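You operate a simulated robot arm through the tools that you are given. There is no shell and no other tool. Be economical: measure what you need, move in short steps, check, and stop when the job is done.

Carry out the task below with a simulated two-armed robot. There is one attempt and no reset: what you move stays moved.

JOB
On the top of the white bench, fold the cloth rag in half and then in half again.

Only the result counts: the job must be done as asked and must still hold three seconds after the hand-in. Knocking over, shifting, dropping, spilling or breaking anything else fails it. Flat cloth is picked up by pressing the open fingertips on it (5 to 10 N) and closing them slowly along it; thin cloth reads only 2 to 8 mm in the jaws.

ROBOT AND FRAMES
Two 7-joint arms with two-finger parallel grippers on one trunk, on a base that drives. Base frame: it is fixed to the floor where the robot stands at the start and does not move with it; the origin is under the middle of the robot, x ahead of it, y to its left, z up; the surface under the hand at the start is at about z = 0.85. Readings come in m, degrees, newtons and seconds.
The left shoulder is at the start at [0.07, 0.177, 1.12], the right one opposite. With the tool pointing down near the work surface each hand reaches from about 0.3 to 0.74 m from the robot's upright axis, wherever it stands, measured 20 degrees to its own side. Places, roughly: top of the white bench [0.6, 0, 0.8]. Payload 3.43 kg a hand.
The TCP of each hand is the grasp point between the finger pads, 0.03 m short of the fingertips. In the tool frame z runs along the fingers and y along their closing line. Largest opening 0.094 m; finger width 0.028, thickness 0.01; the body of the gripper, 0.05 by 0.096 m, starts 0.055 m behind the TCP.
Orientation is told as [roll, pitch, yaw] about the base's x, y, z axes, in that order, counted from this pose: with the fingers straight down and closing along the base's y, the tool's x points along the base's -x, its y along +y and its z along -z.

CONTROLS
- The arms move only by the tool apply_moves. It takes "left_series", "right_series" or both (then of equal length, played together; a hand with none holds still); each is text: rows parted by semicolons, each of 7 numbers parted by spaces: the shift along the base's x, y, z in m, then the turn, a rotation vector about the base's x, y, z in degrees, then the opening in per cent of the stroke, from 0 (shut) to 100 (fully open). In form: x y z wx wy wz jaw; .... A call has 1 to 12 rows; each row shifts and turns the commanded pose from where the row before left it. Each row takes 0.2 s and may step no farther than 0.05 m and 8.6 degrees from the row before; otherwise, or with a gripper value out of range, the whole call is refused. A pose out of reach is approached as far as the arm can. The call stops where the force on the tool passes 40 N (or 10 N more than at its start, if that is more) or the arm is blocked; 0.2 s more then pass. Each finger travels about 0.153 m/s and halts on what it meets, pressing with about 22 N; the grip force reading is that of the motor and also rises with nothing between the fingers. The clock runs only during rows and for 0.2 s after the last one: add rows that do not move to give the fingers time. The reply holds the time, the measured pose of the TCP, the force on the tool along the base axes, the opening and the grip force, in the units named above and with some noise, with the torque about the TCP (base axes, N m) and any sound that the robot's microphone picked up.
- Cameras (640 x 400 px; columns grow to the right, rows downward): "scene" is now at [0.1255, -0.0143, 1.4189]; the picture's right is [-0.19, -0.98, 0.00], its down [-0.73, 0.14, -0.67] and it looks along [0.66, -0.13, -0.74] (base axes); focal length 218 px, centre (320, 200). "left" rides on the left gripper at [0.076, -0.014, -0.102] in its tool frame; the picture's right is [0.18, 0.98, 0.00], its down [-0.75, 0.14, -0.64] and it looks along [-0.63, 0.12, 0.77] (tool axes); focal length 243 px, centre (320, 200). "right" rides on the right gripper at [0.076, 0.014, -0.103] in its tool frame; the picture's right is [-0.18, 0.98, 0.00], its down [-0.75, -0.14, -0.64] and it looks along [-0.63, -0.12, 0.77] (tool axes); focal length 243 px, centre (320, 200). There is no depth. A picture from a camera that has moved, and an enlarged one, comes with that camera's place and axes in the base frame and with its lens.
- get_image(camera): a new picture of that camera. The clock stands still meanwhile.
- lift_body(by): slides the trunk up (or, below 0, down) by that many m; the arms and the scene camera ride with it, the base frame stays. It gives what a move gives, with no picture.
- steer(legs): drives the robot by 1 to 6 legs, each [ahead, turn to the left] in m and degrees, along the robot's own axes; the way and the turn of a leg run together, so that a leg with both is an arc; at most 1.5 m and 180 degrees a leg. The arms and the cameras ride along, it lands a little off, and it stops where it bumps. It gives what a move gives.
- turn_head(pan, tilt): turns the head with the scene camera to pan (to the left, within 86 degrees either way) and tilt (down, from -29 to 69), counted from straight ahead of the robot. It gives what a move gives.
- enlarge(camera, box): a new picture of the part [left, top, right, bottom] of that camera's present view, enlarged. The clock stands still meanwhile.
- hand_in(): hands the job in; it is judged then, once.

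Work in short steps. Places have to be worked out from the pictures, the camera data and where the tool is seen: move nearer, look again, correct. Check each grasp and each placing, and mend what went wrong. You have 120 turns and 88 pictures in all, those below and enlarged ones among them. Open the grippers and draw the arms clear of the work before you hand the job in, unless the task says otherwise; then end with one line.

The tools are called after "Emit:" by a JSON object that holds its "fn" and its "kwargs". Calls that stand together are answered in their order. apply_moves: Moves the arms, as the interface text tells. Its arguments: {"type":"object","properties":{"left_series":{"type":"string"},"right_series":{"type":"string"}},"required":[]} The other tools are called the same way: lift_body (by) slides the trunk up or down; steer (legs) drives the base; turn_head (pan, tilt) turns the head that bears the scene camera; get_image (camera) takes a picture; enlarge (camera, box) takes an enlarged picture of a part of a camera's view; hand_in () hands the job in.

At the start:

```text
time: 0.0
left_ee_pos: [0.53, 0.25, 1.091]
left_tcp_rot: [0.0, 0.0, 0.0]
left_wrist_force: [0.4, -0.7, 0.0]
left_torque: [-0.02, -0.03, 0.06]
left_gripper_width: 0.0941
left_finger_force: 0.0
right_ee_pos: [0.5543, -0.1939, 1.0678]
right_tcp_rot: [0.0, 0.0, 0.0]
right_wrist_force: [0.2, -0.8, 0.5]
right_torque: [-0.01, 0.0, -0.04]
right_gripper_width: 0.0941
right_finger_force: 0.1
trunk travel left (down, up): [-0.7, 0.14]
robot x, y, heading: [0.0018, 0.0029, -0.0]
head pan, tilt: [-10.8, 47.6]
```

scene: 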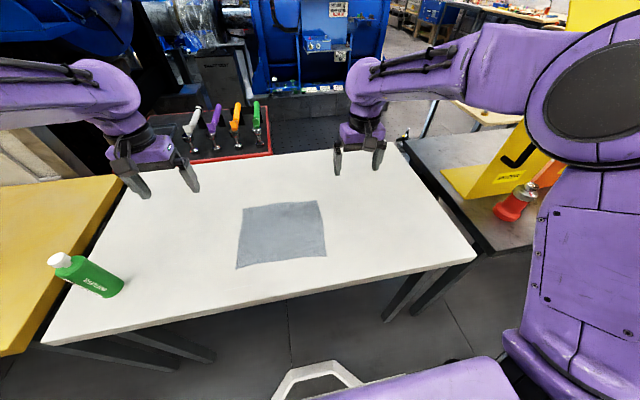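
right: 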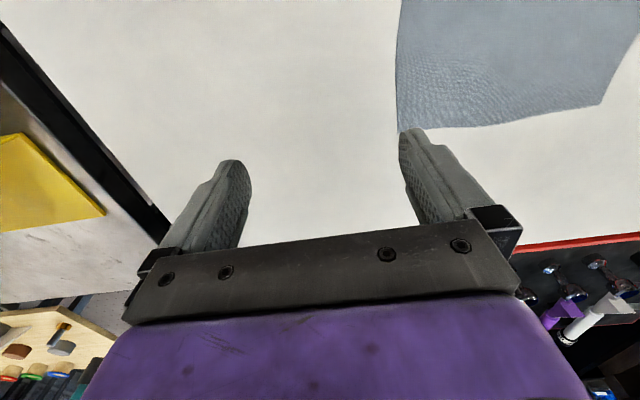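
left: 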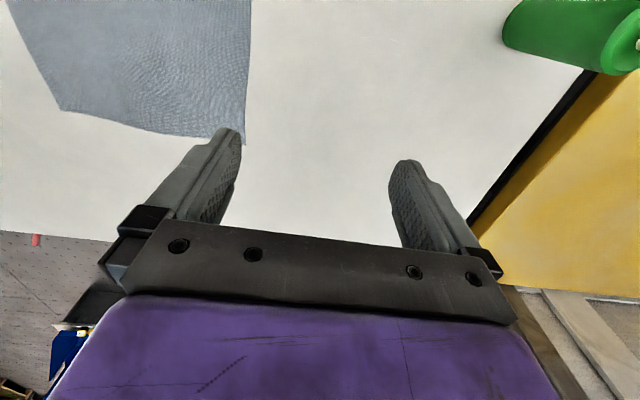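

The cloth looks to be at about x 0.42–0.64, y −0.10–0.155. I enlarge the scene view to get its corners more precisely.

Emit:
{"fn": "enlarge", "kwargs": {"camera": "scene", "box": [200, 160, 360, 290]}}

```text
3.08 times, centred on (280, 225) of scene
camera zoom: at [0.1255, -0.0143, 1.4189], right [-0.19, -0.98, 0.0], down [-0.73, 0.14, -0.67], along [0.66, -0.13, -0.74], focal length 670 px, centre (443, 123)
```

zoom: 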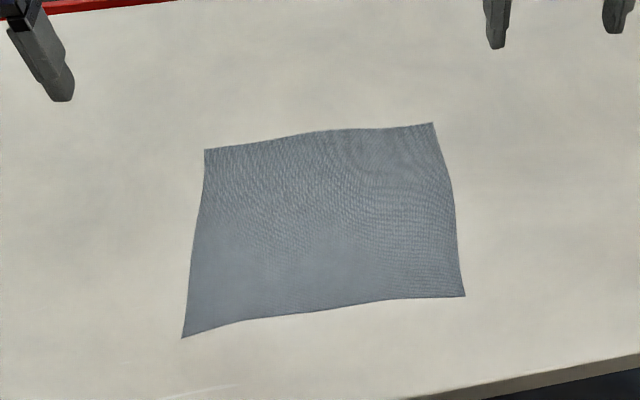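

Corners at z=0.85 come out as FL (0.643,0.151), FR (0.637,−0.103), NR (0.416,−0.093), NL (0.424,0.163). I bring both hands above the two far corners, jaws about 40 % open.

Emit:
{"fn": "apply_moves", "kwargs": {"left_series": "0.0196 -0.026 -0.0282 0 0 0 40;0.0196 -0.026 -0.0282 0 0 0 40;0.0196 -0.026 -0.0282 0 0 0 40;0.0196 -0.026 -0.0282 0 0 0 40;0.0196 -0.026 -0.0282 0 0 0 40;0 0 0 0 0 0 40", "right_series": "0.0137 0.0242 -0.0236 0 0 0 40;0.0137 0.0242 -0.0236 0 0 0 40;0.0137 0.0242 -0.0236 0 0 0 40;0.0137 0.0242 -0.0236 0 0 0 40;0.0137 0.0242 -0.0236 0 0 0 40;0 0 0 0 0 0 40"}}

Emit:
{"fn": "get_image", "kwargs": {"camera": "left"}}

Emit:
{"fn": "get_image", "kwargs": {"camera": "right"}}

```text
time: 1.4
left_ee_pos: [0.6283, 0.1168, 0.949]
left_tcp_rot: [0.0, -0.1, -0.1]
left_wrist_force: [-0.5, -0.6, 0.1]
left_torque: [0.01, -0.07, 0.0]
left_gripper_width: 0.0377
left_finger_force: 0.1
right_ee_pos: [0.6225, -0.0715, 0.9493]
right_tcp_rot: [0.0, 0.0, 0.0]
right_wrist_force: [1.0, 0.6, -0.1]
right_torque: [0.0, -0.02, 0.03]
right_gripper_width: 0.0375
right_finger_force: 0.1
trunk travel left (down, up): [-0.7, 0.14]
robot x, y, heading: [-0.0008, 0.0016, -0.2]
head pan, tilt: [-10.8, 47.6]
```

```text
83 pictures are left
camera left: at [0.5516, 0.1027, 1.0534], right [-0.18, 0.98, 0.0], down [0.75, 0.14, 0.64], along [0.63, 0.12, -0.77], focal length 243 px, centre (320, 200)
```

left: 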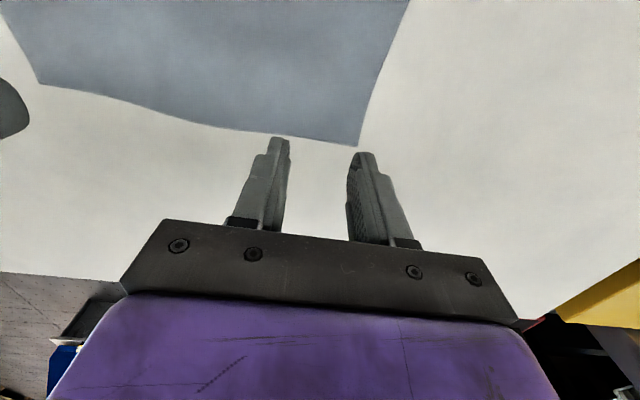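

```text
82 pictures are left
camera right: at [0.5451, -0.0592, 1.0516], right [0.18, 0.98, 0.0], down [0.75, -0.14, 0.64], along [0.63, -0.12, -0.77], focal length 243 px, centre (320, 200)
```

right: 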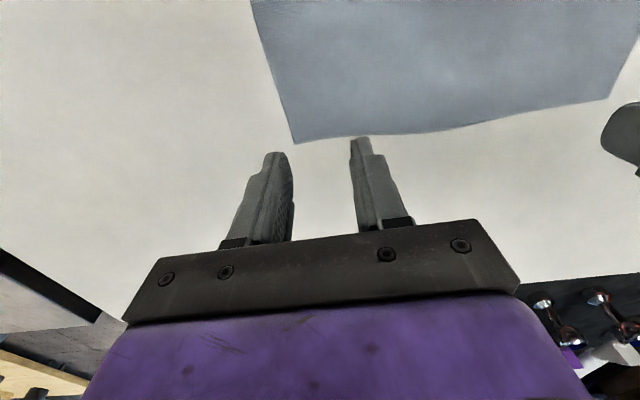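

Wrist views agree: FL ≈ (0.645,0.155), FR ≈ (0.640,−0.101), cloth at z≈0.85. Both finger pairs are over cloth, so I lower to just above the surface.

Emit:
{"fn": "apply_moves", "kwargs": {"left_series": "0 0 -0.03 0 0 0 40;0 0 -0.025 0 0 0 40;0 0 -0.008 0 0 0 40;0 0 0 0 0 0 40", "right_series": "0 0 -0.03 0 0 0 40;0 0 -0.025 0 0 0 40;0 0 -0.008 0 0 0 40;0 0 0 0 0 0 40"}}

```text
time: 2.4
left_ee_pos: [0.6289, 0.1181, 0.8861]
left_tcp_rot: [0.0, 0.1, 0.0]
left_wrist_force: [0.4, 0.2, -0.3]
left_torque: [-0.04, 0.02, -0.05]
left_gripper_width: 0.0376
left_finger_force: 0.1
right_ee_pos: [0.6224, -0.0726, 0.8858]
right_tcp_rot: [0.0, 0.0, 0.1]
right_wrist_force: [0.7, -0.2, -0.2]
right_torque: [-0.02, 0.03, -0.01]
right_gripper_width: 0.0374
right_finger_force: 0.1
trunk travel left (down, up): [-0.7, 0.14]
robot x, y, heading: [-0.003, 0.0022, -0.1]
head pan, tilt: [-10.8, 47.6]
```

No contact yet; I go down in small steps looking for contact.

Emit:
{"fn": "apply_moves", "kwargs": {"left_series": "0 0 -0.003 0 0 0 40;0 0 -0.002 0 0 0 40;0 0 0 0 0 0 40", "right_series": "0 0 -0.003 0 0 0 40;0 0 -0.002 0 0 0 40;0 0 0 0 0 0 40"}}

```text
time: 3.2
left_ee_pos: [0.6291, 0.1192, 0.881]
left_tcp_rot: [0.0, 0.0, -0.1]
left_wrist_force: [0.7, -0.6, 0.9]
left_torque: [0.03, -0.02, 0.01]
left_gripper_width: 0.0377
left_finger_force: 0.1
right_ee_pos: [0.621, -0.0718, 0.8809]
right_tcp_rot: [0.1, 0.0, 0.0]
right_wrist_force: [-0.8, 0.4, -0.2]
right_torque: [0.01, 0.0, -0.01]
right_gripper_width: 0.0375
right_finger_force: 0.1
trunk travel left (down, up): [-0.7, 0.14]
robot x, y, heading: [-0.0009, 0.0017, 0.1]
head pan, tilt: [-10.8, 47.6]
```

Still free; another 2 mm.

Emit:
{"fn": "apply_moves", "kwargs": {"left_series": "0 0 -0.002 0 0 0 40;0 0 0 0 0 0 40", "right_series": "0 0 -0.002 0 0 0 40;0 0 0 0 0 0 40"}}

```text
time: 3.8
left_ee_pos: [0.6284, 0.1191, 0.8822]
left_tcp_rot: [0.0, -0.1, 0.0]
left_wrist_force: [1.4, -0.1, 6.6]
left_torque: [0.05, -0.03, -0.02]
left_gripper_width: 0.0375
left_finger_force: 0.0
right_ee_pos: [0.6212, -0.0717, 0.8806]
right_tcp_rot: [0.0, -0.2, 0.0]
right_wrist_force: [2.5, 0.0, 8.5]
right_torque: [-0.13, -0.03, 0.01]
right_gripper_width: 0.0376
right_finger_force: 0.0
trunk travel left (down, up): [-0.7, 0.14]
robot x, y, heading: [-0.002, -0.0004, 0.1]
head pan, tilt: [-10.8, 47.6]
```

Contact at 6.6 N and 8.5 N, in the stated band. I close slowly along the cloth.

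Emit:
{"fn": "apply_moves", "kwargs": {"left_series": "0 0 0 0 0 0 35;0 0 0 0 0 0 30;0 0 0 0 0 0 25;0 0 0 0 0 0 20;0 0 0 0 0 0 15;0 0 0 0 0 0 10;0 0 0 0 0 0 5;0 0 0 0 0 0 0;0 0 0 0 0 0 0;0 0 0 0 0 0 0", "right_series": "0 0 0 0 0 0 35;0 0 0 0 0 0 30;0 0 0 0 0 0 25;0 0 0 0 0 0 20;0 0 0 0 0 0 15;0 0 0 0 0 0 10;0 0 0 0 0 0 5;0 0 0 0 0 0 0;0 0 0 0 0 0 0;0 0 0 0 0 0 0"}}

Emit:
{"fn": "get_image", "kwargs": {"camera": "scene"}}

```text
time: 6.0
left_ee_pos: [0.6263, 0.1183, 0.8824]
left_tcp_rot: [-0.1, 0.0, -0.1]
left_wrist_force: [0.6, -12.8, 6.1]
left_torque: [-0.32, 0.02, -0.05]
left_gripper_width: 0.0019
left_finger_force: 22.0
right_ee_pos: [0.6197, -0.0715, 0.8814]
right_tcp_rot: [0.1, -0.3, 0.0]
right_wrist_force: [0.9, 12.6, 13.6]
right_torque: [0.35, -0.03, 0.07]
right_gripper_width: 0.002
right_finger_force: 22.3
trunk travel left (down, up): [-0.7, 0.14]
robot x, y, heading: [0.0015, 0.0032, 0.2]
head pan, tilt: [-10.8, 47.6]
```

```text
81 pictures are left
camera scene: at [0.1223, -0.014, 1.4193], right [-0.19, -0.98, 0.0], down [-0.72, 0.14, -0.68], along [0.66, -0.13, -0.74], focal length 218 px, centre (320, 200)
```

scene: 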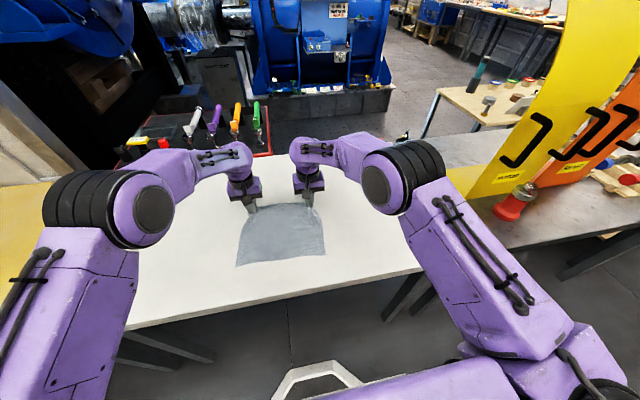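

Both read 2 mm with the cloth taut between the hands (±12.7 N in y). I ease the hands toward each other while lifting 4 cm, then check.

Emit:
{"fn": "apply_moves", "kwargs": {"left_series": "0 -0.004 0.005 0 0 0 0;0 -0.004 0.015 0 0 0 0;-0.005 0 0.02 0 0 0 0;0 0 0 0 0 0 0", "right_series": "0 0.004 0.005 0 0 0 0;0 0.004 0.015 0 0 0 0;-0.005 0 0.02 0 0 0 0;0 0 0 0 0 0 0"}}

Emit:
{"fn": "enlarge", "kwargs": {"camera": "scene", "box": [200, 160, 360, 290]}}

Emit:
{"fn": "get_image", "kwargs": {"camera": "left"}}

```text
time: 7.0
left_ee_pos: [0.6258, 0.1121, 0.9185]
left_tcp_rot: [0.0, 0.2, 0.1]
left_wrist_force: [-0.6, -0.1, 0.3]
left_torque: [0.0, 0.0, 0.0]
left_gripper_width: 0.002
left_finger_force: 21.5
right_ee_pos: [0.6165, -0.0652, 0.9183]
right_tcp_rot: [0.0, 0.1, 0.0]
right_wrist_force: [-0.4, 0.2, -1.1]
right_torque: [0.03, 0.01, -0.01]
right_gripper_width: 0.0019
right_finger_force: 21.8
trunk travel left (down, up): [-0.7, 0.14]
robot x, y, heading: [-0.0032, 0.0005, 0.1]
head pan, tilt: [-10.8, 47.6]
```

```text
3.08 times, centred on (280, 225) of scene
camera zoom: at [0.1268, -0.0143, 1.4188], right [-0.19, -0.98, 0.0], down [-0.73, 0.14, -0.67], along [0.66, -0.13, -0.74], focal length 670 px, centre (443, 123)
```

zoom: 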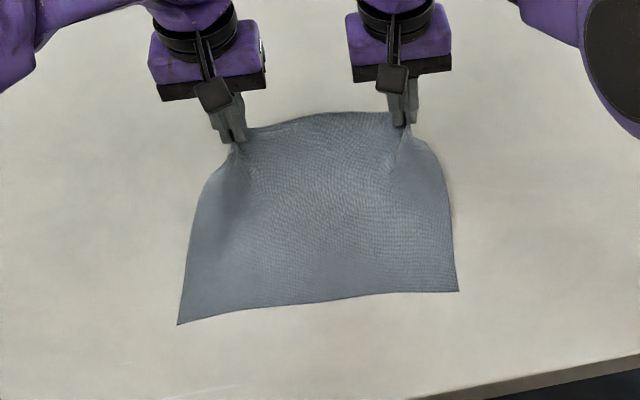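

```text
79 pictures are left
camera left: at [0.5497, 0.0975, 1.0227], right [-0.18, 0.98, 0.0], down [0.75, 0.14, 0.64], along [0.63, 0.12, -0.77], focal length 243 px, centre (320, 200)
```

left: 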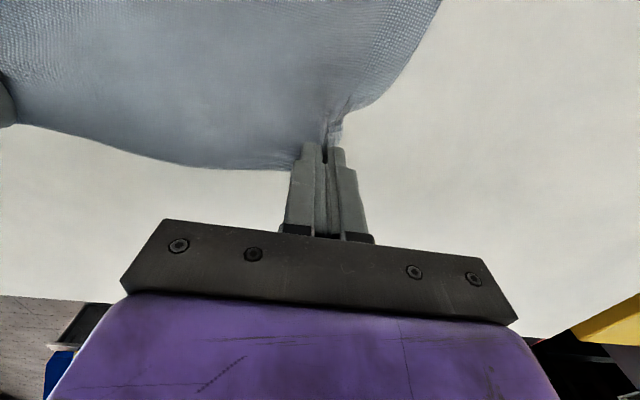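

The cloth is held well by both hands. I carry the far edge back over the near half in an arc, tilting the fingers forward as I go so the edge turns with it.

Emit:
{"fn": "apply_moves", "kwargs": {"left_series": "-0.0097 0.001 0.0218 0 -7 0 0;-0.0186 0.001 0.0143 0 -7 0 0;-0.0235 0.001 0.0089 0 -7 0 0;-0.0283 0.001 0.0015 0 -7 0 0;-0.0281 0.001 -0.0019 0 -7 0 0;0 0 0 0 0 0 0", "right_series": "-0.0097 0.001 0.0218 0 -7 0 0;-0.0186 0.001 0.0143 0 -7 0 0;-0.0235 0.001 0.0089 0 -7 0 0;-0.0283 0.001 0.0015 0 -7 0 0;-0.0281 0.001 -0.0019 0 -7 0 0;0 0 0 0 0 0 0"}}

Emit:
{"fn": "get_image", "kwargs": {"camera": "scene"}}

```text
time: 8.4
left_ee_pos: [0.5181, 0.1182, 0.9636]
left_tcp_rot: [-0.5, -35.0, 0.4]
left_wrist_force: [0.5, -0.7, 0.3]
left_torque: [0.02, 0.0, -0.04]
left_gripper_width: 0.0019
left_finger_force: 22.0
right_ee_pos: [0.5141, -0.0609, 0.971]
right_tcp_rot: [3.1, -34.9, -3.0]
right_wrist_force: [0.8, 0.4, -0.9]
right_torque: [-0.01, 0.0, 0.02]
right_gripper_width: 0.0017
right_finger_force: 22.5
trunk travel left (down, up): [-0.7, 0.14]
robot x, y, heading: [-0.0001, -0.0018, 0.3]
head pan, tilt: [-10.8, 47.6]
```

```text
78 pictures are left
camera scene: at [0.1277, -0.0143, 1.4187], right [-0.19, -0.98, 0.0], down [-0.73, 0.14, -0.67], along [0.66, -0.13, -0.74], focal length 218 px, centre (320, 200)
```

scene: 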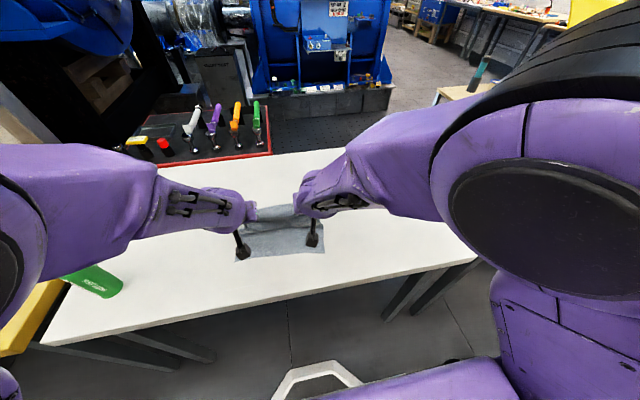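

The fold is forming; the right arm is beginning to deviate in orientation. I continue the arc with little further tilt.

Emit:
{"fn": "apply_moves", "kwargs": {"left_series": "-0.0279 0.001 -0.0053 0 -4 0 0;-0.026 0.001 -0.0126 0 -4 0 0;-0.0223 0.001 -0.0179 0 0 0 0;0 0 0 0 0 0 0", "right_series": "-0.0279 0.001 -0.0053 0 -4 0 0;-0.026 0.001 -0.0126 0 -4 0 0;-0.0223 0.001 -0.0179 0 0 0 0;0 0 0 0 0 0 0"}}

Emit:
{"fn": "enlarge", "kwargs": {"camera": "scene", "box": [200, 170, 360, 300]}}

```text
time: 9.4
left_ee_pos: [0.4406, 0.119, 0.9338]
left_tcp_rot: [-2.8, -43.2, 2.7]
left_wrist_force: [-0.8, 0.5, -0.2]
left_torque: [0.06, -0.02, 0.0]
left_gripper_width: 0.002
left_finger_force: 21.8
right_ee_pos: [0.4332, -0.0556, 0.9303]
right_tcp_rot: [0.0, -43.0, 0.2]
right_wrist_force: [0.3, 0.2, -0.9]
right_torque: [-0.01, 0.0, 0.02]
right_gripper_width: 0.0016
right_finger_force: 22.5
trunk travel left (down, up): [-0.7, 0.14]
robot x, y, heading: [0.0014, 0.0002, -0.0]
head pan, tilt: [-10.8, 47.6]
```

```text
3.08 times, centred on (280, 235) of scene
camera zoom: at [0.1243, -0.0133, 1.4191], right [-0.19, -0.98, 0.0], down [-0.72, 0.14, -0.68], along [0.66, -0.13, -0.74], focal length 670 px, centre (443, 92)
```

zoom: 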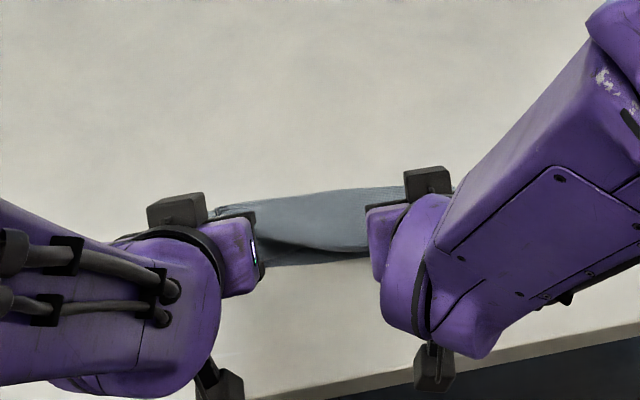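

Tips are now around x≈0.46. I look with the wrist cameras, which see the cloth from the near side.

Emit:
{"fn": "get_image", "kwargs": {"camera": "left"}}

Emit:
{"fn": "get_image", "kwargs": {"camera": "right"}}

```text
76 pictures are left
camera left: at [0.3151, 0.1035, 0.9578], right [-0.15, 0.98, -0.16], down [0.11, 0.18, 0.98], along [0.98, 0.13, -0.13], focal length 243 px, centre (320, 200)
```

left: 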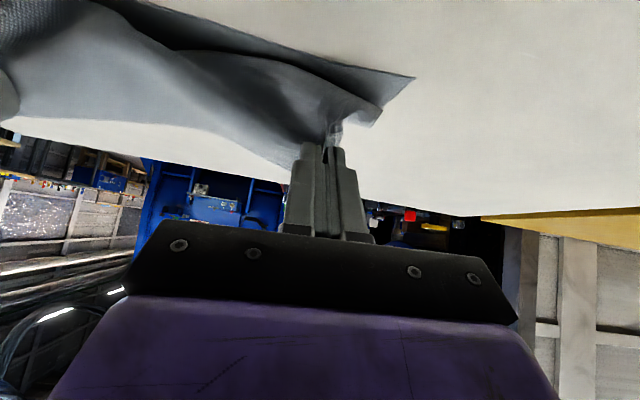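

```text
75 pictures are left
camera right: at [0.3075, -0.0414, 0.953], right [0.13, 0.98, 0.12], down [0.11, -0.14, 0.98], along [0.98, -0.12, -0.13], focal length 243 px, centre (320, 200)
```

right: 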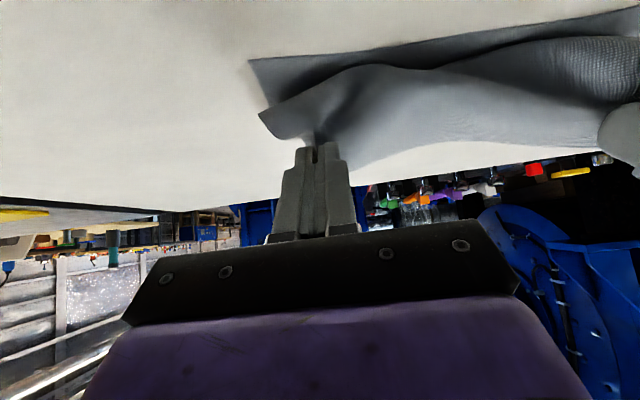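

Near corners now: NL (0.451,0.168), NR (0.432,−0.087); the upper layer hangs with its edge still turned up. I lower toward the near edge while tilting a further 16° if the arms allow.

Emit:
{"fn": "apply_moves", "kwargs": {"left_series": "-0.001 0 -0.02 0 -8 0 0;-0.001 0 -0.02 0 -8 0 0;0 0 0 0 0 0 0", "right_series": "-0.005 0 -0.02 0 -8 0 0;-0.004 0 -0.02 0 -8 0 0;0 0 0 0 0 0 0"}}

Emit:
{"fn": "get_image", "kwargs": {"camera": "left"}}

Emit:
{"fn": "get_image", "kwargs": {"camera": "right"}}

```text
time: 10.2
left_ee_pos: [0.4437, 0.1208, 0.9047]
left_tcp_rot: [-9.3, -59.5, 10.9]
left_wrist_force: [-0.6, 0.3, 0.4]
left_torque: [0.0, 0.0, -0.05]
left_gripper_width: 0.0018
left_finger_force: 22.1
right_ee_pos: [0.4207, -0.0564, 0.892]
right_tcp_rot: [-0.2, -59.2, 0.2]
right_wrist_force: [-0.4, -1.1, 0.6]
right_torque: [0.0, -0.02, -0.01]
right_gripper_width: 0.0016
right_finger_force: 21.9
trunk travel left (down, up): [-0.7, 0.14]
robot x, y, heading: [-0.0037, -0.0014, -0.0]
head pan, tilt: [-10.8, 47.6]
```

```text
74 pictures are left
camera left: at [0.3181, 0.0995, 0.892], right [-0.14, 0.96, -0.24], down [-0.19, 0.21, 0.96], along [0.97, 0.18, 0.15], focal length 243 px, centre (320, 200)
```

left: 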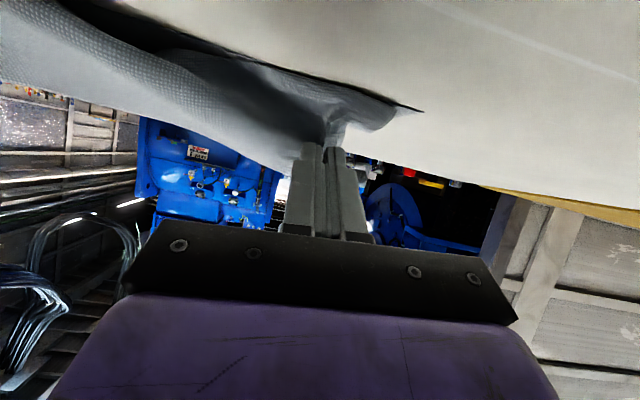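

```text
73 pictures are left
camera right: at [0.2936, -0.0417, 0.8783], right [0.09, 0.98, 0.16], down [-0.17, -0.14, 0.98], along [0.98, -0.12, 0.15], focal length 243 px, centre (320, 200)
```

right: 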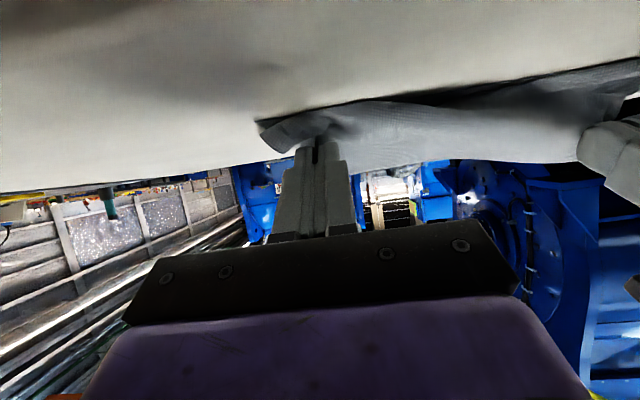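

Left hand is 1 cm high because of its tilt limit. I ease its tilt slightly while lowering it, then open both jaws modestly.

Emit:
{"fn": "apply_moves", "kwargs": {"left_series": "0.002 0 -0.008 0 5 0 0;0 0 0 0 0 0 0;0 0 0 0 0 0 8;0 0 0 0 0 0 20;0 0 0 0 0 0 30;0 0 0 0 0 0 30", "right_series": "0 0 -0.005 0 0 0 0;0 0 0 0 0 0 0;0 0 0 0 0 0 8;0 0 0 0 0 0 20;0 0 0 0 0 0 30;0 0 0 0 0 0 30"}}

Emit:
{"fn": "get_image", "kwargs": {"camera": "left"}}

Emit:
{"fn": "get_image", "kwargs": {"camera": "right"}}

```text
time: 11.6
left_ee_pos: [0.4426, 0.1203, 0.8837]
left_tcp_rot: [-2.3, -54.1, 2.8]
left_wrist_force: [0.0, 0.4, 0.0]
left_torque: [0.01, 0.0, 0.01]
left_gripper_width: 0.0284
left_finger_force: 0.0
right_ee_pos: [0.4239, -0.0583, 0.8844]
right_tcp_rot: [-0.1, -59.1, -0.1]
right_wrist_force: [-0.6, 0.1, 0.0]
right_torque: [0.01, 0.02, 0.0]
right_gripper_width: 0.0284
right_finger_force: 0.0
trunk travel left (down, up): [-0.7, 0.14]
robot x, y, heading: [0.0008, -0.0033, 0.0]
head pan, tilt: [-10.8, 47.6]
```

```text
72 pictures are left
camera left: at [0.3149, 0.1037, 0.8831], right [-0.12, 0.98, -0.17], down [-0.08, 0.16, 0.98], along [0.99, 0.14, 0.06], focal length 243 px, centre (320, 200)
```

left: 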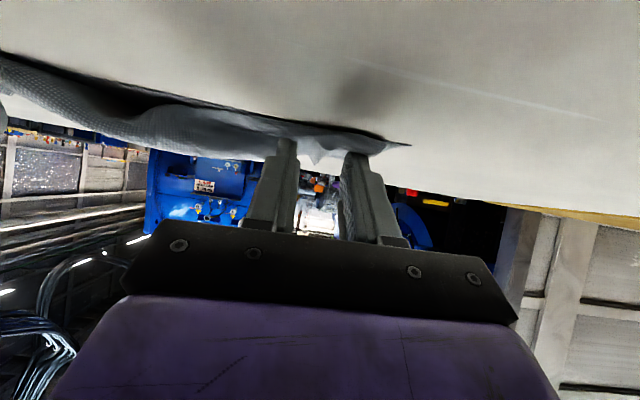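

```text
71 pictures are left
camera right: at [0.2966, -0.0439, 0.8717], right [0.09, 0.98, 0.16], down [-0.16, -0.14, 0.98], along [0.98, -0.12, 0.15], focal length 243 px, centre (320, 200)
```

right: 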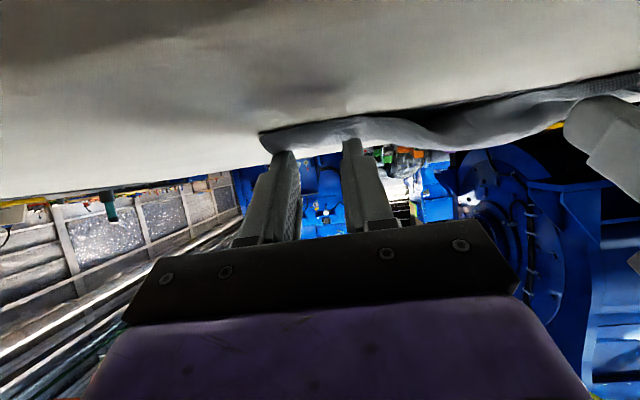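

Cloth has dropped free. I back out along the fingers, rise and untilt, moving the hands outward for a clear view.

Emit:
{"fn": "apply_moves", "kwargs": {"left_series": "-0.015 0 0.012 0 0 0 35;-0.015 0 0.02 0 0 0 40;0 0.01 0.045 0 4 0 40;0 0.02 0.045 0 8 0 40;0 0.03 0.035 0 8 0 40;0 0.03 0.02 0 8 0 40;0 0.03 0.02 0 8 0 40;0.02 0.03 0 0 8 0 40;0.02 0.03 0 0 8 0 40;0 0 0 0 0 0 40", "right_series": "-0.015 0 0.012 0 0 0 35;-0.015 0 0.02 0 0 0 40;0 -0.01 0.045 0 4 0 40;0 -0.02 0.045 0 8 0 40;0 -0.03 0.035 0 8 0 40;0 -0.03 0.02 0 8 0 40;0 -0.03 0.02 0 8 0 40;0.02 -0.03 0 0 8 0 40;0.02 -0.03 0 0 8 0 40;0 0 0 0 0 7 40"}}

Emit:
{"fn": "enlarge", "kwargs": {"camera": "scene", "box": [200, 170, 360, 300]}}

```text
time: 13.8
left_ee_pos: [0.4603, 0.2737, 1.0715]
left_tcp_rot: [-0.1, -4.7, 0.0]
left_wrist_force: [0.0, 0.3, 0.1]
left_torque: [-0.01, -0.01, -0.02]
left_gripper_width: 0.0376
left_finger_force: 0.1
left hand out of reach, approached as far as the arm can: row 2, 3, 9
right_ee_pos: [0.4395, -0.2325, 1.081]
right_tcp_rot: [0.1, -7.2, 7.0]
right_wrist_force: [-0.4, 1.2, -0.1]
right_torque: [0.0, -0.01, -0.01]
right_gripper_width: 0.0374
right_finger_force: 0.0
right hand out of reach, approached as far as the arm can: row 4
trunk travel left (down, up): [-0.7, 0.14]
robot x, y, heading: [0.0007, 0.002, -0.1]
head pan, tilt: [-10.8, 47.6]
```

```text
3.08 times, centred on (280, 235) of scene
camera zoom: at [0.1227, -0.0142, 1.4192], right [-0.19, -0.98, 0.0], down [-0.72, 0.14, -0.68], along [0.66, -0.13, -0.74], focal length 670 px, centre (443, 92)
```

zoom: 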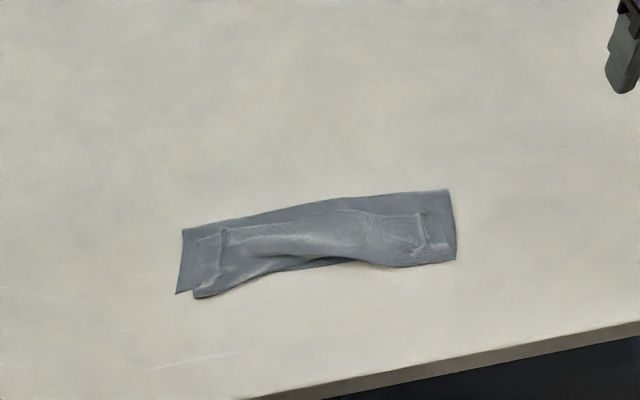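

Folded, but the flap seems turned back on itself. I zoom in tighter.

Emit:
{"fn": "enlarge", "kwargs": {"camera": "scene", "box": [235, 200, 325, 256]}}

```text
7.11 times, centred on (280, 228) of scene
camera zoom: at [0.1227, -0.0142, 1.4192], right [-0.19, -0.98, 0.0], down [-0.72, 0.14, -0.68], along [0.66, -0.13, -0.74], focal length 1549 px, centre (604, 1)
```

zoom: 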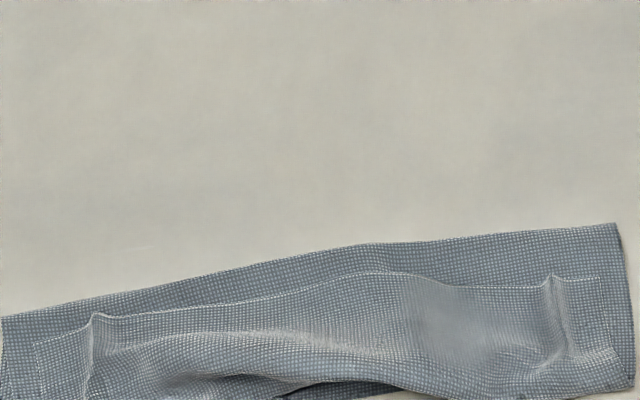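

Emit:
{"fn": "enlarge", "kwargs": {"camera": "scene", "box": [235, 214, 325, 270]}}

```text
7.11 times, centred on (280, 242) of scene
camera zoom: at [0.1227, -0.0142, 1.4192], right [-0.19, -0.98, 0.0], down [-0.72, 0.14, -0.68], along [0.66, -0.13, -0.74], focal length 1549 px, centre (604, -99)
```

zoom: 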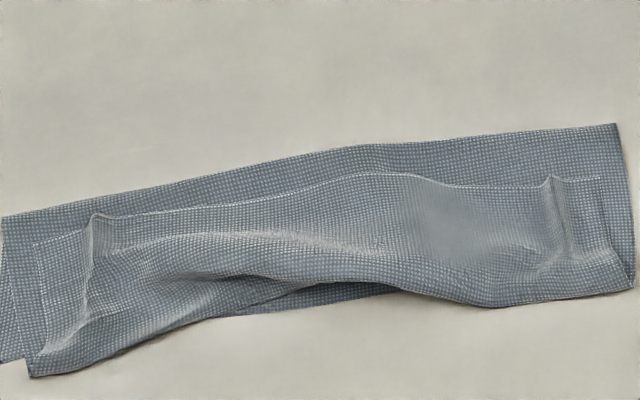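

Strip runs x≈0.43–0.505 and the top flap is turned back ~5 cm: the layer came down as a Z. The old pinch ridges still stand up at about (0.475,0.130) and (0.46,−0.061); I'll grip those, unfold back flat, and regrasp with less overlap. First I hover above them.

Emit:
{"fn": "apply_moves", "kwargs": {"left_series": "0.0036 -0.029 -0.0283 0 2 0 40;0.0036 -0.029 -0.0283 0 0 0 40;0.0036 -0.029 -0.0283 0 0 0 30;0.0036 -0.029 -0.0283 0 0 0 30;0.0036 -0.029 -0.0283 0 0 0 30;0 0 0 0 0 0 30", "right_series": "0.0041 0.0343 -0.0302 0 0 -7 40;0.0041 0.0343 -0.0302 0 7 0 40;0.0041 0.0343 -0.0302 0 0 0 30;0.0041 0.0343 -0.0302 0 0 0 30;0.0041 0.0343 -0.0302 0 0 0 30;0 0 0 0 0 0 30"}}

Emit:
{"fn": "get_image", "kwargs": {"camera": "left"}}

Emit:
{"fn": "get_image", "kwargs": {"camera": "right"}}

```text
time: 15.2
left_ee_pos: [0.4814, 0.1326, 0.9309]
left_tcp_rot: [-0.1, 0.0, 0.0]
left_wrist_force: [-0.8, 0.2, 0.6]
left_torque: [0.04, -0.01, 0.01]
left_gripper_width: 0.0283
left_finger_force: 0.0
right_ee_pos: [0.4607, -0.0571, 0.9323]
right_tcp_rot: [0.0, -0.1, 0.0]
right_wrist_force: [0.5, 0.7, -0.4]
right_torque: [-0.01, 0.02, -0.03]
right_gripper_width: 0.0284
right_finger_force: 0.0
trunk travel left (down, up): [-0.7, 0.14]
robot x, y, heading: [-0.0037, -0.0001, -0.3]
head pan, tilt: [-10.8, 47.6]
```

```text
67 pictures are left
camera left: at [0.4048, 0.1184, 1.0339], right [-0.18, 0.98, 0.0], down [0.75, 0.14, 0.64], along [0.63, 0.12, -0.77], focal length 243 px, centre (320, 200)
```

left: 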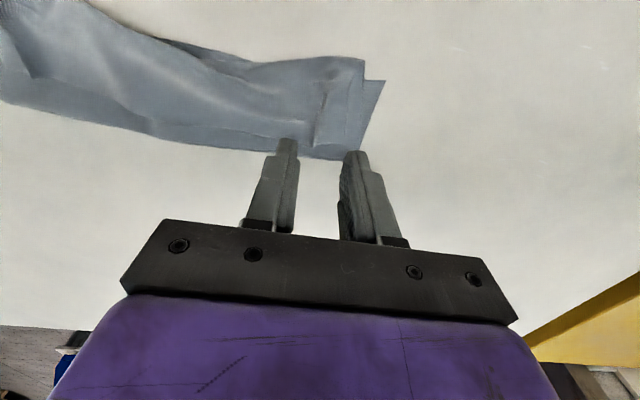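

```text
66 pictures are left
camera right: at [0.3837, -0.0436, 1.0335], right [0.18, 0.98, 0.0], down [0.75, -0.14, 0.64], along [0.63, -0.12, -0.77], focal length 243 px, centre (320, 200)
```

right: 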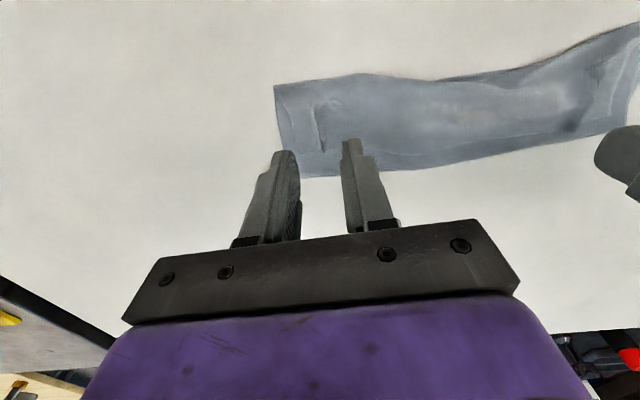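

Both hands sit right over the ridges. I go down to tips ≈5 mm above the bench and close slowly around them.

Emit:
{"fn": "apply_moves", "kwargs": {"left_series": "0 0 -0.025 0 0 0 30;0 -0.001 -0.019 0 0 0 30;0 0 0 0 0 0 30;0 0 0 0 0 0 22;0 0 0 0 0 0 16;0 0 0 0 0 0 10;0 0 0 0 0 0 5;0 0 0 0 0 0 0;0 0 0 0 0 0 0", "right_series": "0 0 -0.025 0 0 0 30;0 0 -0.020 0 0 0 30;0 0 0 0 0 0 30;0 0 0 0 0 0 22;0 0 0 0 0 0 16;0 0 0 0 0 0 10;0 0 0 0 0 0 5;0 0 0 0 0 0 0;0 0 0 0 0 0 0"}}

Emit:
{"fn": "get_image", "kwargs": {"camera": "right"}}

```text
time: 17.2
left_ee_pos: [0.4823, 0.1315, 0.8864]
left_tcp_rot: [0.0, 0.0, 0.0]
left_wrist_force: [-0.5, -4.9, 0.3]
left_torque: [-0.13, -0.03, -0.02]
left_gripper_width: 0.0017
left_finger_force: 21.8
right_ee_pos: [0.4627, -0.0583, 0.8868]
right_tcp_rot: [-0.1, 0.1, -0.1]
right_wrist_force: [-0.1, 4.5, 0.1]
right_torque: [0.16, -0.01, 0.05]
right_gripper_width: 0.0018
right_finger_force: 21.8
trunk travel left (down, up): [-0.7, 0.14]
robot x, y, heading: [0.0022, 0.0003, 0.3]
head pan, tilt: [-10.8, 47.6]
```

```text
65 pictures are left
camera right: at [0.3858, -0.0444, 0.989], right [0.18, 0.98, 0.0], down [0.75, -0.14, 0.64], along [0.63, -0.12, -0.77], focal length 243 px, centre (320, 200)
```

right: 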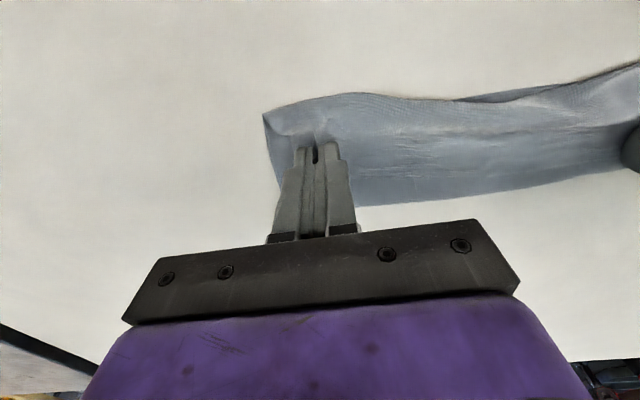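

Both hands hold cloth. I lift and look whether only the top layer comes up.

Emit:
{"fn": "apply_moves", "kwargs": {"left_series": "0 -0.003 0.02 0 0 0 0;0 -0.002 0.025 0 0 0 0;0 0 0.025 0 0 0 0;0 0 0 0 0 0 0", "right_series": "0 0.003 0.02 0 0 0 0;0 0.002 0.025 0 0 0 0;0 0 0.025 0 0 0 0;0 0 0 0 0 0 0"}}

Emit:
{"fn": "get_image", "kwargs": {"camera": "right"}}

Emit:
{"fn": "get_image", "kwargs": {"camera": "left"}}

Emit:
{"fn": "enlarge", "kwargs": {"camera": "scene", "box": [200, 170, 360, 300]}}

```text
time: 18.2
left_ee_pos: [0.4822, 0.1267, 0.9572]
left_tcp_rot: [0.0, 0.0, 0.0]
left_wrist_force: [0.3, -0.2, 0.1]
left_torque: [0.0, 0.03, 0.0]
left_gripper_width: 0.0016
left_finger_force: 21.8
right_ee_pos: [0.4627, -0.0545, 0.955]
right_tcp_rot: [-0.1, 0.0, 0.0]
right_wrist_force: [1.0, 0.2, -0.2]
right_torque: [0.02, 0.0, 0.03]
right_gripper_width: 0.0017
right_finger_force: 21.2
trunk travel left (down, up): [-0.7, 0.14]
robot x, y, heading: [-0.0016, -0.0026, -0.2]
head pan, tilt: [-10.8, 47.6]
```

```text
64 pictures are left
camera right: at [0.386, -0.0405, 1.0576], right [0.18, 0.98, 0.0], down [0.75, -0.14, 0.64], along [0.63, -0.12, -0.77], focal length 243 px, centre (320, 200)
```

right: 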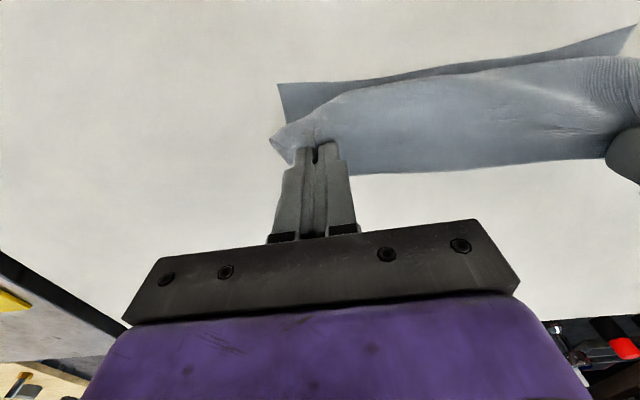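

```text
63 pictures are left
camera left: at [0.4059, 0.1116, 1.0607], right [-0.18, 0.98, 0.0], down [0.75, 0.14, 0.64], along [0.63, 0.12, -0.77], focal length 243 px, centre (320, 200)
```

left: 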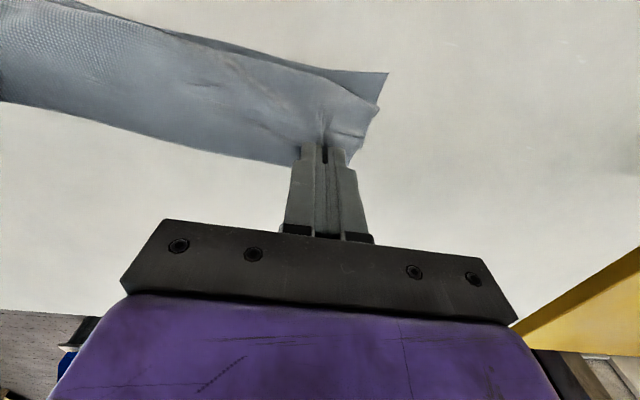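

```text
3.08 times, centred on (280, 235) of scene
camera zoom: at [0.1262, -0.0141, 1.4189], right [-0.19, -0.98, 0.0], down [-0.73, 0.14, -0.67], along [0.66, -0.13, -0.74], focal length 670 px, centre (443, 92)
```

zoom: 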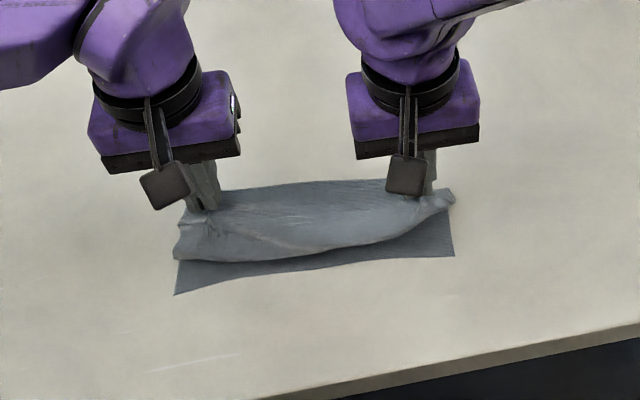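

Only the top layer is up. I unfold it back out to the far side, to about x 0.63/0.615.

Emit:
{"fn": "apply_moves", "kwargs": {"left_series": "0.03 0 0.02 0 0 0 0;0.035 0 0.01 0 0 0 0;0.035 0 -0.01 0 0 0 0;0.03 0 -0.03 0 0 0 0;0.02 0.002 -0.04 0 0 0 0;0.004 0.003 -0.016 0 0 0 0;0 0 0 0 0 0 0", "right_series": "0.03 0 0.02 0 0 0 0;0.035 -0.002 0.01 0 0 0 0;0.035 -0.002 -0.01 0 0 0 0;0.03 -0.002 -0.03 0 0 0 0;0.02 -0.004 -0.04 0 0 0 0;0.006 -0.005 -0.014 0 0 0 0;0 0 0 0 0 0 0"}}

Emit:
{"fn": "enlarge", "kwargs": {"camera": "scene", "box": [200, 160, 360, 290]}}

```text
time: 19.8
left_ee_pos: [0.6346, 0.1312, 0.8916]
left_tcp_rot: [0.0, -0.1, -0.1]
left_wrist_force: [-1.3, -15.2, 0.7]
left_torque: [-0.48, 0.01, -0.18]
left_gripper_width: 0.0017
left_finger_force: 22.4
right_ee_pos: [0.6181, -0.0698, 0.892]
right_tcp_rot: [0.1, -0.1, -0.1]
right_wrist_force: [1.1, 15.6, 0.1]
right_torque: [0.48, -0.05, 0.16]
right_gripper_width: 0.0019
right_finger_force: 22.4
trunk travel left (down, up): [-0.7, 0.14]
robot x, y, heading: [0.0021, -0.0024, 0.2]
head pan, tilt: [-10.8, 47.6]
```

```text
3.08 times, centred on (280, 225) of scene
camera zoom: at [0.1254, -0.0141, 1.419], right [-0.19, -0.98, 0.0], down [-0.73, 0.14, -0.67], along [0.66, -0.13, -0.74], focal length 670 px, centre (443, 123)
```

zoom: 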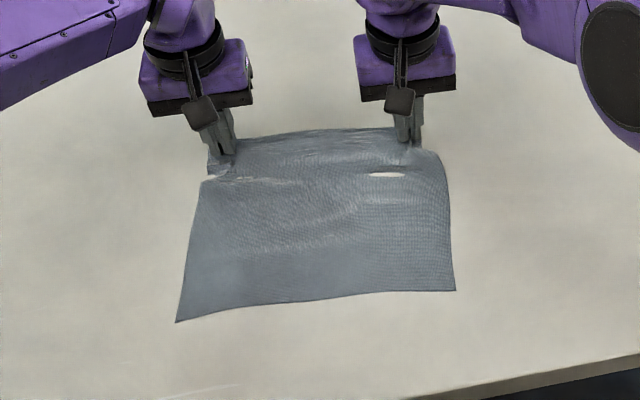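

Tension is high between the hands (15 N) and white patches show, possibly the cloth pressed into the bench. I relax inwards, lower and release.

Emit:
{"fn": "apply_moves", "kwargs": {"left_series": "0 -0.005 0 0 0 0 0;-0.002 0 -0.004 0 0 0 0;0 0 0 0 0 0 8;0 0 0 0 0 0 20;0 0 0 0 0 0 30;0 0 0 0 0 0 30;0 0 0.03 0 0 0 30;0 0 0.04 0 0 0 30;0 0.02 0.04 0 0 0 30;0 0.04 0.02 0 0 0 30", "right_series": "0 0.005 0 0 0 0 0;-0.002 0 -0.004 0 0 0 0;0 0 0 0 0 0 8;0 0 0 0 0 0 20;0 0 0 0 0 0 30;0 0 0 0 0 0 30;0 0 0.03 0 0 0 30;0 0 0.04 0 0 0 30;0 -0.02 0.04 0 0 0 30;0 -0.04 0.02 0 0 0 30"}}

Emit:
{"fn": "enlarge", "kwargs": {"camera": "scene", "box": [220, 180, 340, 280]}}

```text
time: 22.0
left_ee_pos: [0.6325, 0.1247, 0.9388]
left_tcp_rot: [0.1, 0.0, 0.0]
left_wrist_force: [0.7, 0.1, -0.2]
left_torque: [-0.03, -0.04, 0.0]
left_gripper_width: 0.0282
left_finger_force: 0.1
left hand out of reach, approached as far as the arm can: row 8, 9, 10
right_ee_pos: [0.6153, -0.1269, 1.0178]
right_tcp_rot: [0.1, 0.0, 0.0]
right_wrist_force: [0.1, -0.3, -0.2]
right_torque: [0.02, 0.0, -0.02]
right_gripper_width: 0.0279
right_finger_force: 0.1
trunk travel left (down, up): [-0.7, 0.14]
robot x, y, heading: [0.0007, -0.005, -0.2]
head pan, tilt: [-10.8, 47.6]
```

```text
4.00 times, centred on (280, 230) of scene
camera zoom: at [0.1245, -0.0167, 1.419], right [-0.19, -0.98, 0.0], down [-0.72, 0.14, -0.67], along [0.66, -0.12, -0.74], focal length 871 px, centre (480, 80)
```

zoom: 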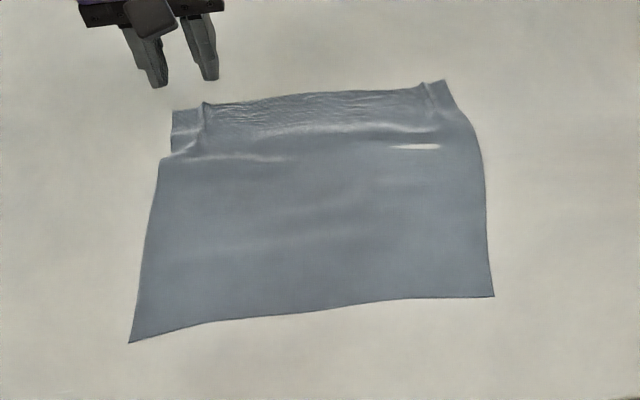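

The cloth is laid back out with standing ridges. The left arm reported a reach limit; I check its state with a small sideways move.

Emit:
{"fn": "apply_moves", "kwargs": {"left_series": "-0.02 0.01 0 0 0 0 30;-0.03 0.02 0 0 0 0 30;0 0 0 0 0 0 30"}}

Emit:
{"fn": "get_image", "kwargs": {"camera": "scene"}}

```text
time: 22.8
left_ee_pos: [0.5852, 0.1567, 0.9355]
left_tcp_rot: [0.0, 0.1, 0.1]
left_wrist_force: [-0.5, -0.1, -0.2]
left_torque: [0.02, 0.01, 0.02]
left_gripper_width: 0.0281
left_finger_force: 0.2
right_ee_pos: [0.6191, -0.1267, 1.0154]
right_tcp_rot: [0.0, 0.1, 0.0]
right_wrist_force: [1.0, 0.0, -0.1]
right_torque: [0.01, 0.01, -0.01]
right_gripper_width: 0.028
right_finger_force: 0.0
trunk travel left (down, up): [-0.7, 0.14]
robot x, y, heading: [-0.0009, -0.0021, -0.0]
head pan, tilt: [-10.8, 47.6]
```

```text
59 pictures are left
camera scene: at [0.1267, -0.0149, 1.4188], right [-0.19, -0.98, 0.0], down [-0.73, 0.14, -0.67], along [0.66, -0.13, -0.74], focal length 218 px, centre (320, 200)
```

scene: 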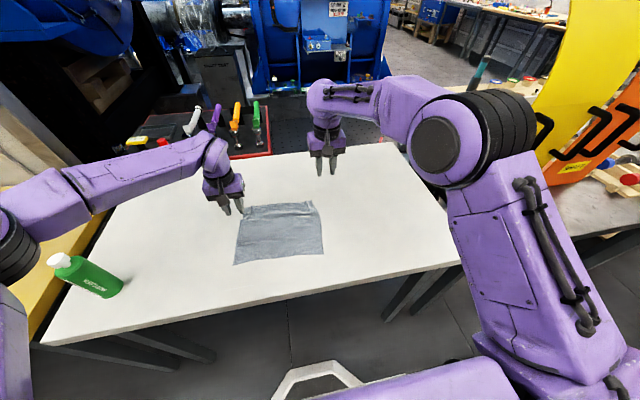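

The left elbow has swung low, near the bottle. I raise the left hand and bring it back near its starting place to free that posture.

Emit:
{"fn": "apply_moves", "kwargs": {"left_series": "-0.01 0.01 0.03 0 0 0 30;-0.01 0.01 0.03 0 0 0 30;-0.01 0.01 0.03 0 0 0 30;0 0 0.03 0 0 0 30;0 0 0 0 0 0 30"}}

Emit:
{"fn": "get_image", "kwargs": {"camera": "scene"}}

```text
time: 24.0
left_ee_pos: [0.5557, 0.1845, 1.0576]
left_tcp_rot: [0.0, 0.0, 0.0]
left_wrist_force: [0.6, -0.1, 0.3]
left_torque: [0.0, -0.01, 0.01]
left_gripper_width: 0.0283
left_finger_force: 0.1
right_ee_pos: [0.617, -0.124, 1.0159]
right_tcp_rot: [-0.1, -0.1, 0.0]
right_wrist_force: [0.6, 0.4, 0.4]
right_torque: [0.02, -0.01, 0.01]
right_gripper_width: 0.0282
right_finger_force: 0.1
trunk travel left (down, up): [-0.7, 0.14]
robot x, y, heading: [0.0035, 0.0017, -0.1]
head pan, tilt: [-10.8, 47.6]
```

```text
58 pictures are left
camera scene: at [0.1261, -0.014, 1.4189], right [-0.19, -0.98, 0.0], down [-0.73, 0.14, -0.67], along [0.66, -0.13, -0.74], focal length 218 px, centre (320, 200)
```

scene: 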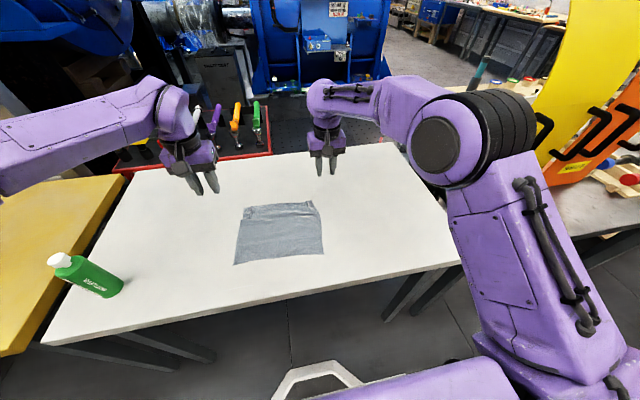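

Bottle is untouched. Now a close look at the cloth.

Emit:
{"fn": "enlarge", "kwargs": {"camera": "scene", "box": [225, 190, 335, 275]}}

Emit:
{"fn": "get_image", "kwargs": {"camera": "left"}}

Emit:
{"fn": "get_image", "kwargs": {"camera": "right"}}

```text
4.71 times, centred on (280, 232) of scene
camera zoom: at [0.1261, -0.014, 1.4189], right [-0.19, -0.98, 0.0], down [-0.73, 0.14, -0.67], along [0.66, -0.13, -0.74], focal length 1025 px, centre (508, 47)
```

zoom: 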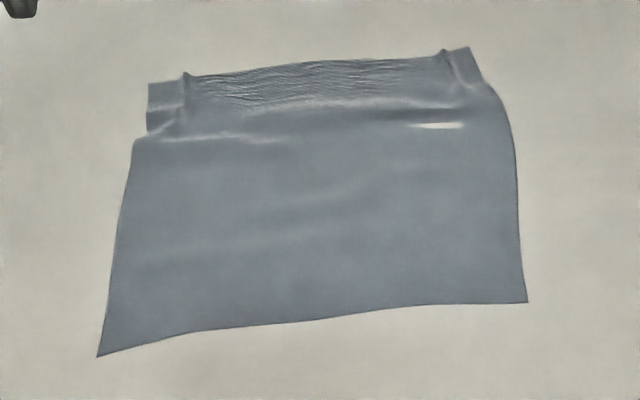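

```text
56 pictures are left
camera left: at [0.4797, 0.1714, 1.161], right [-0.18, 0.98, 0.0], down [0.75, 0.14, 0.64], along [0.63, 0.12, -0.77], focal length 243 px, centre (320, 200)
```

left: 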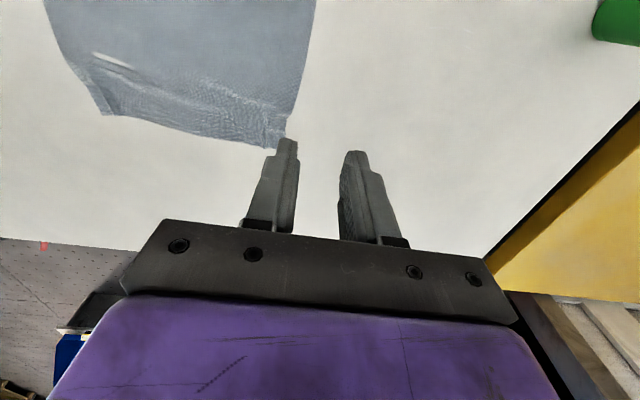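

```text
55 pictures are left
camera right: at [0.5405, -0.1105, 1.1183], right [0.18, 0.98, 0.0], down [0.75, -0.14, 0.64], along [0.63, -0.12, -0.77], focal length 243 px, centre (320, 200)
```

right: 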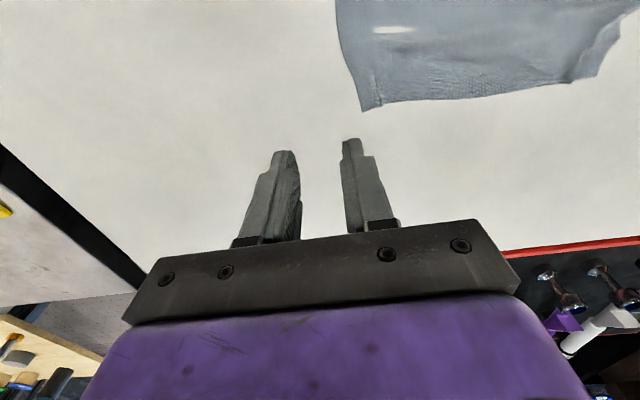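

Far corners now at FL (0.648,0.149), FR (0.639,−0.086), with ridges ending at the edge at (0.655,0.123) and (0.641,−0.068). I'll take these ridges by only their last ~9 mm, so almost no flap remains; hover first.

Emit:
{"fn": "apply_moves", "kwargs": {"left_series": "0.0253 -0.0154 -0.0294 0 0 0 30;0.0253 -0.0154 -0.0294 0 0 0 30;0.0253 -0.0154 -0.0294 0 0 0 30;0.0253 -0.0154 -0.0294 0 0 0 30;0 0 0 0 0 0 30", "right_series": "0.0073 0.014 -0.019 0 0 0 30;0.0073 0.014 -0.019 0 0 0 30;0.0073 0.014 -0.019 0 0 0 30;0.0073 0.014 -0.019 0 0 0 30;0 0 0 0 0 0 30"}}

Emit:
{"fn": "get_image", "kwargs": {"camera": "left"}}

Emit:
{"fn": "get_image", "kwargs": {"camera": "right"}}

```text
time: 25.2
left_ee_pos: [0.6118, 0.1492, 0.9916]
left_tcp_rot: [-0.1, 0.1, -0.1]
left_wrist_force: [-0.1, -0.8, 0.6]
left_torque: [-0.02, 0.03, -0.01]
left_gripper_width: 0.0282
left_finger_force: 0.0
left hand out of reach, approached as far as the arm can: row 3, 4
right_ee_pos: [0.6446, -0.0691, 0.9406]
right_tcp_rot: [-0.1, 0.0, -0.1]
right_wrist_force: [0.4, -0.3, -0.1]
right_torque: [0.01, 0.02, -0.02]
right_gripper_width: 0.0282
right_finger_force: 0.1
trunk travel left (down, up): [-0.7, 0.14]
robot x, y, heading: [0.0023, 0.0031, -0.0]
head pan, tilt: [-10.8, 47.6]
```

```text
54 pictures are left
camera left: at [0.5356, 0.1351, 1.0945], right [-0.18, 0.98, 0.0], down [0.75, 0.14, 0.64], along [0.63, 0.12, -0.77], focal length 243 px, centre (320, 200)
```

left: 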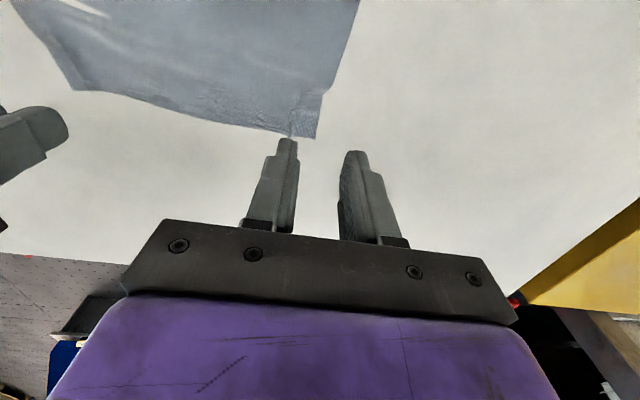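

```text
53 pictures are left
camera right: at [0.5677, -0.0547, 1.0433], right [0.18, 0.98, 0.0], down [0.75, -0.14, 0.64], along [0.63, -0.12, -0.77], focal length 243 px, centre (320, 200)
```

right: 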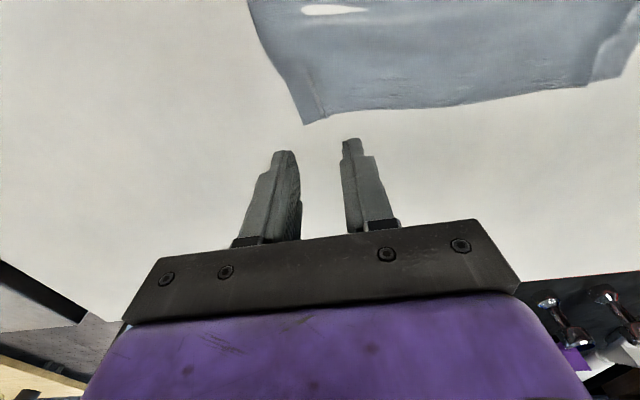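

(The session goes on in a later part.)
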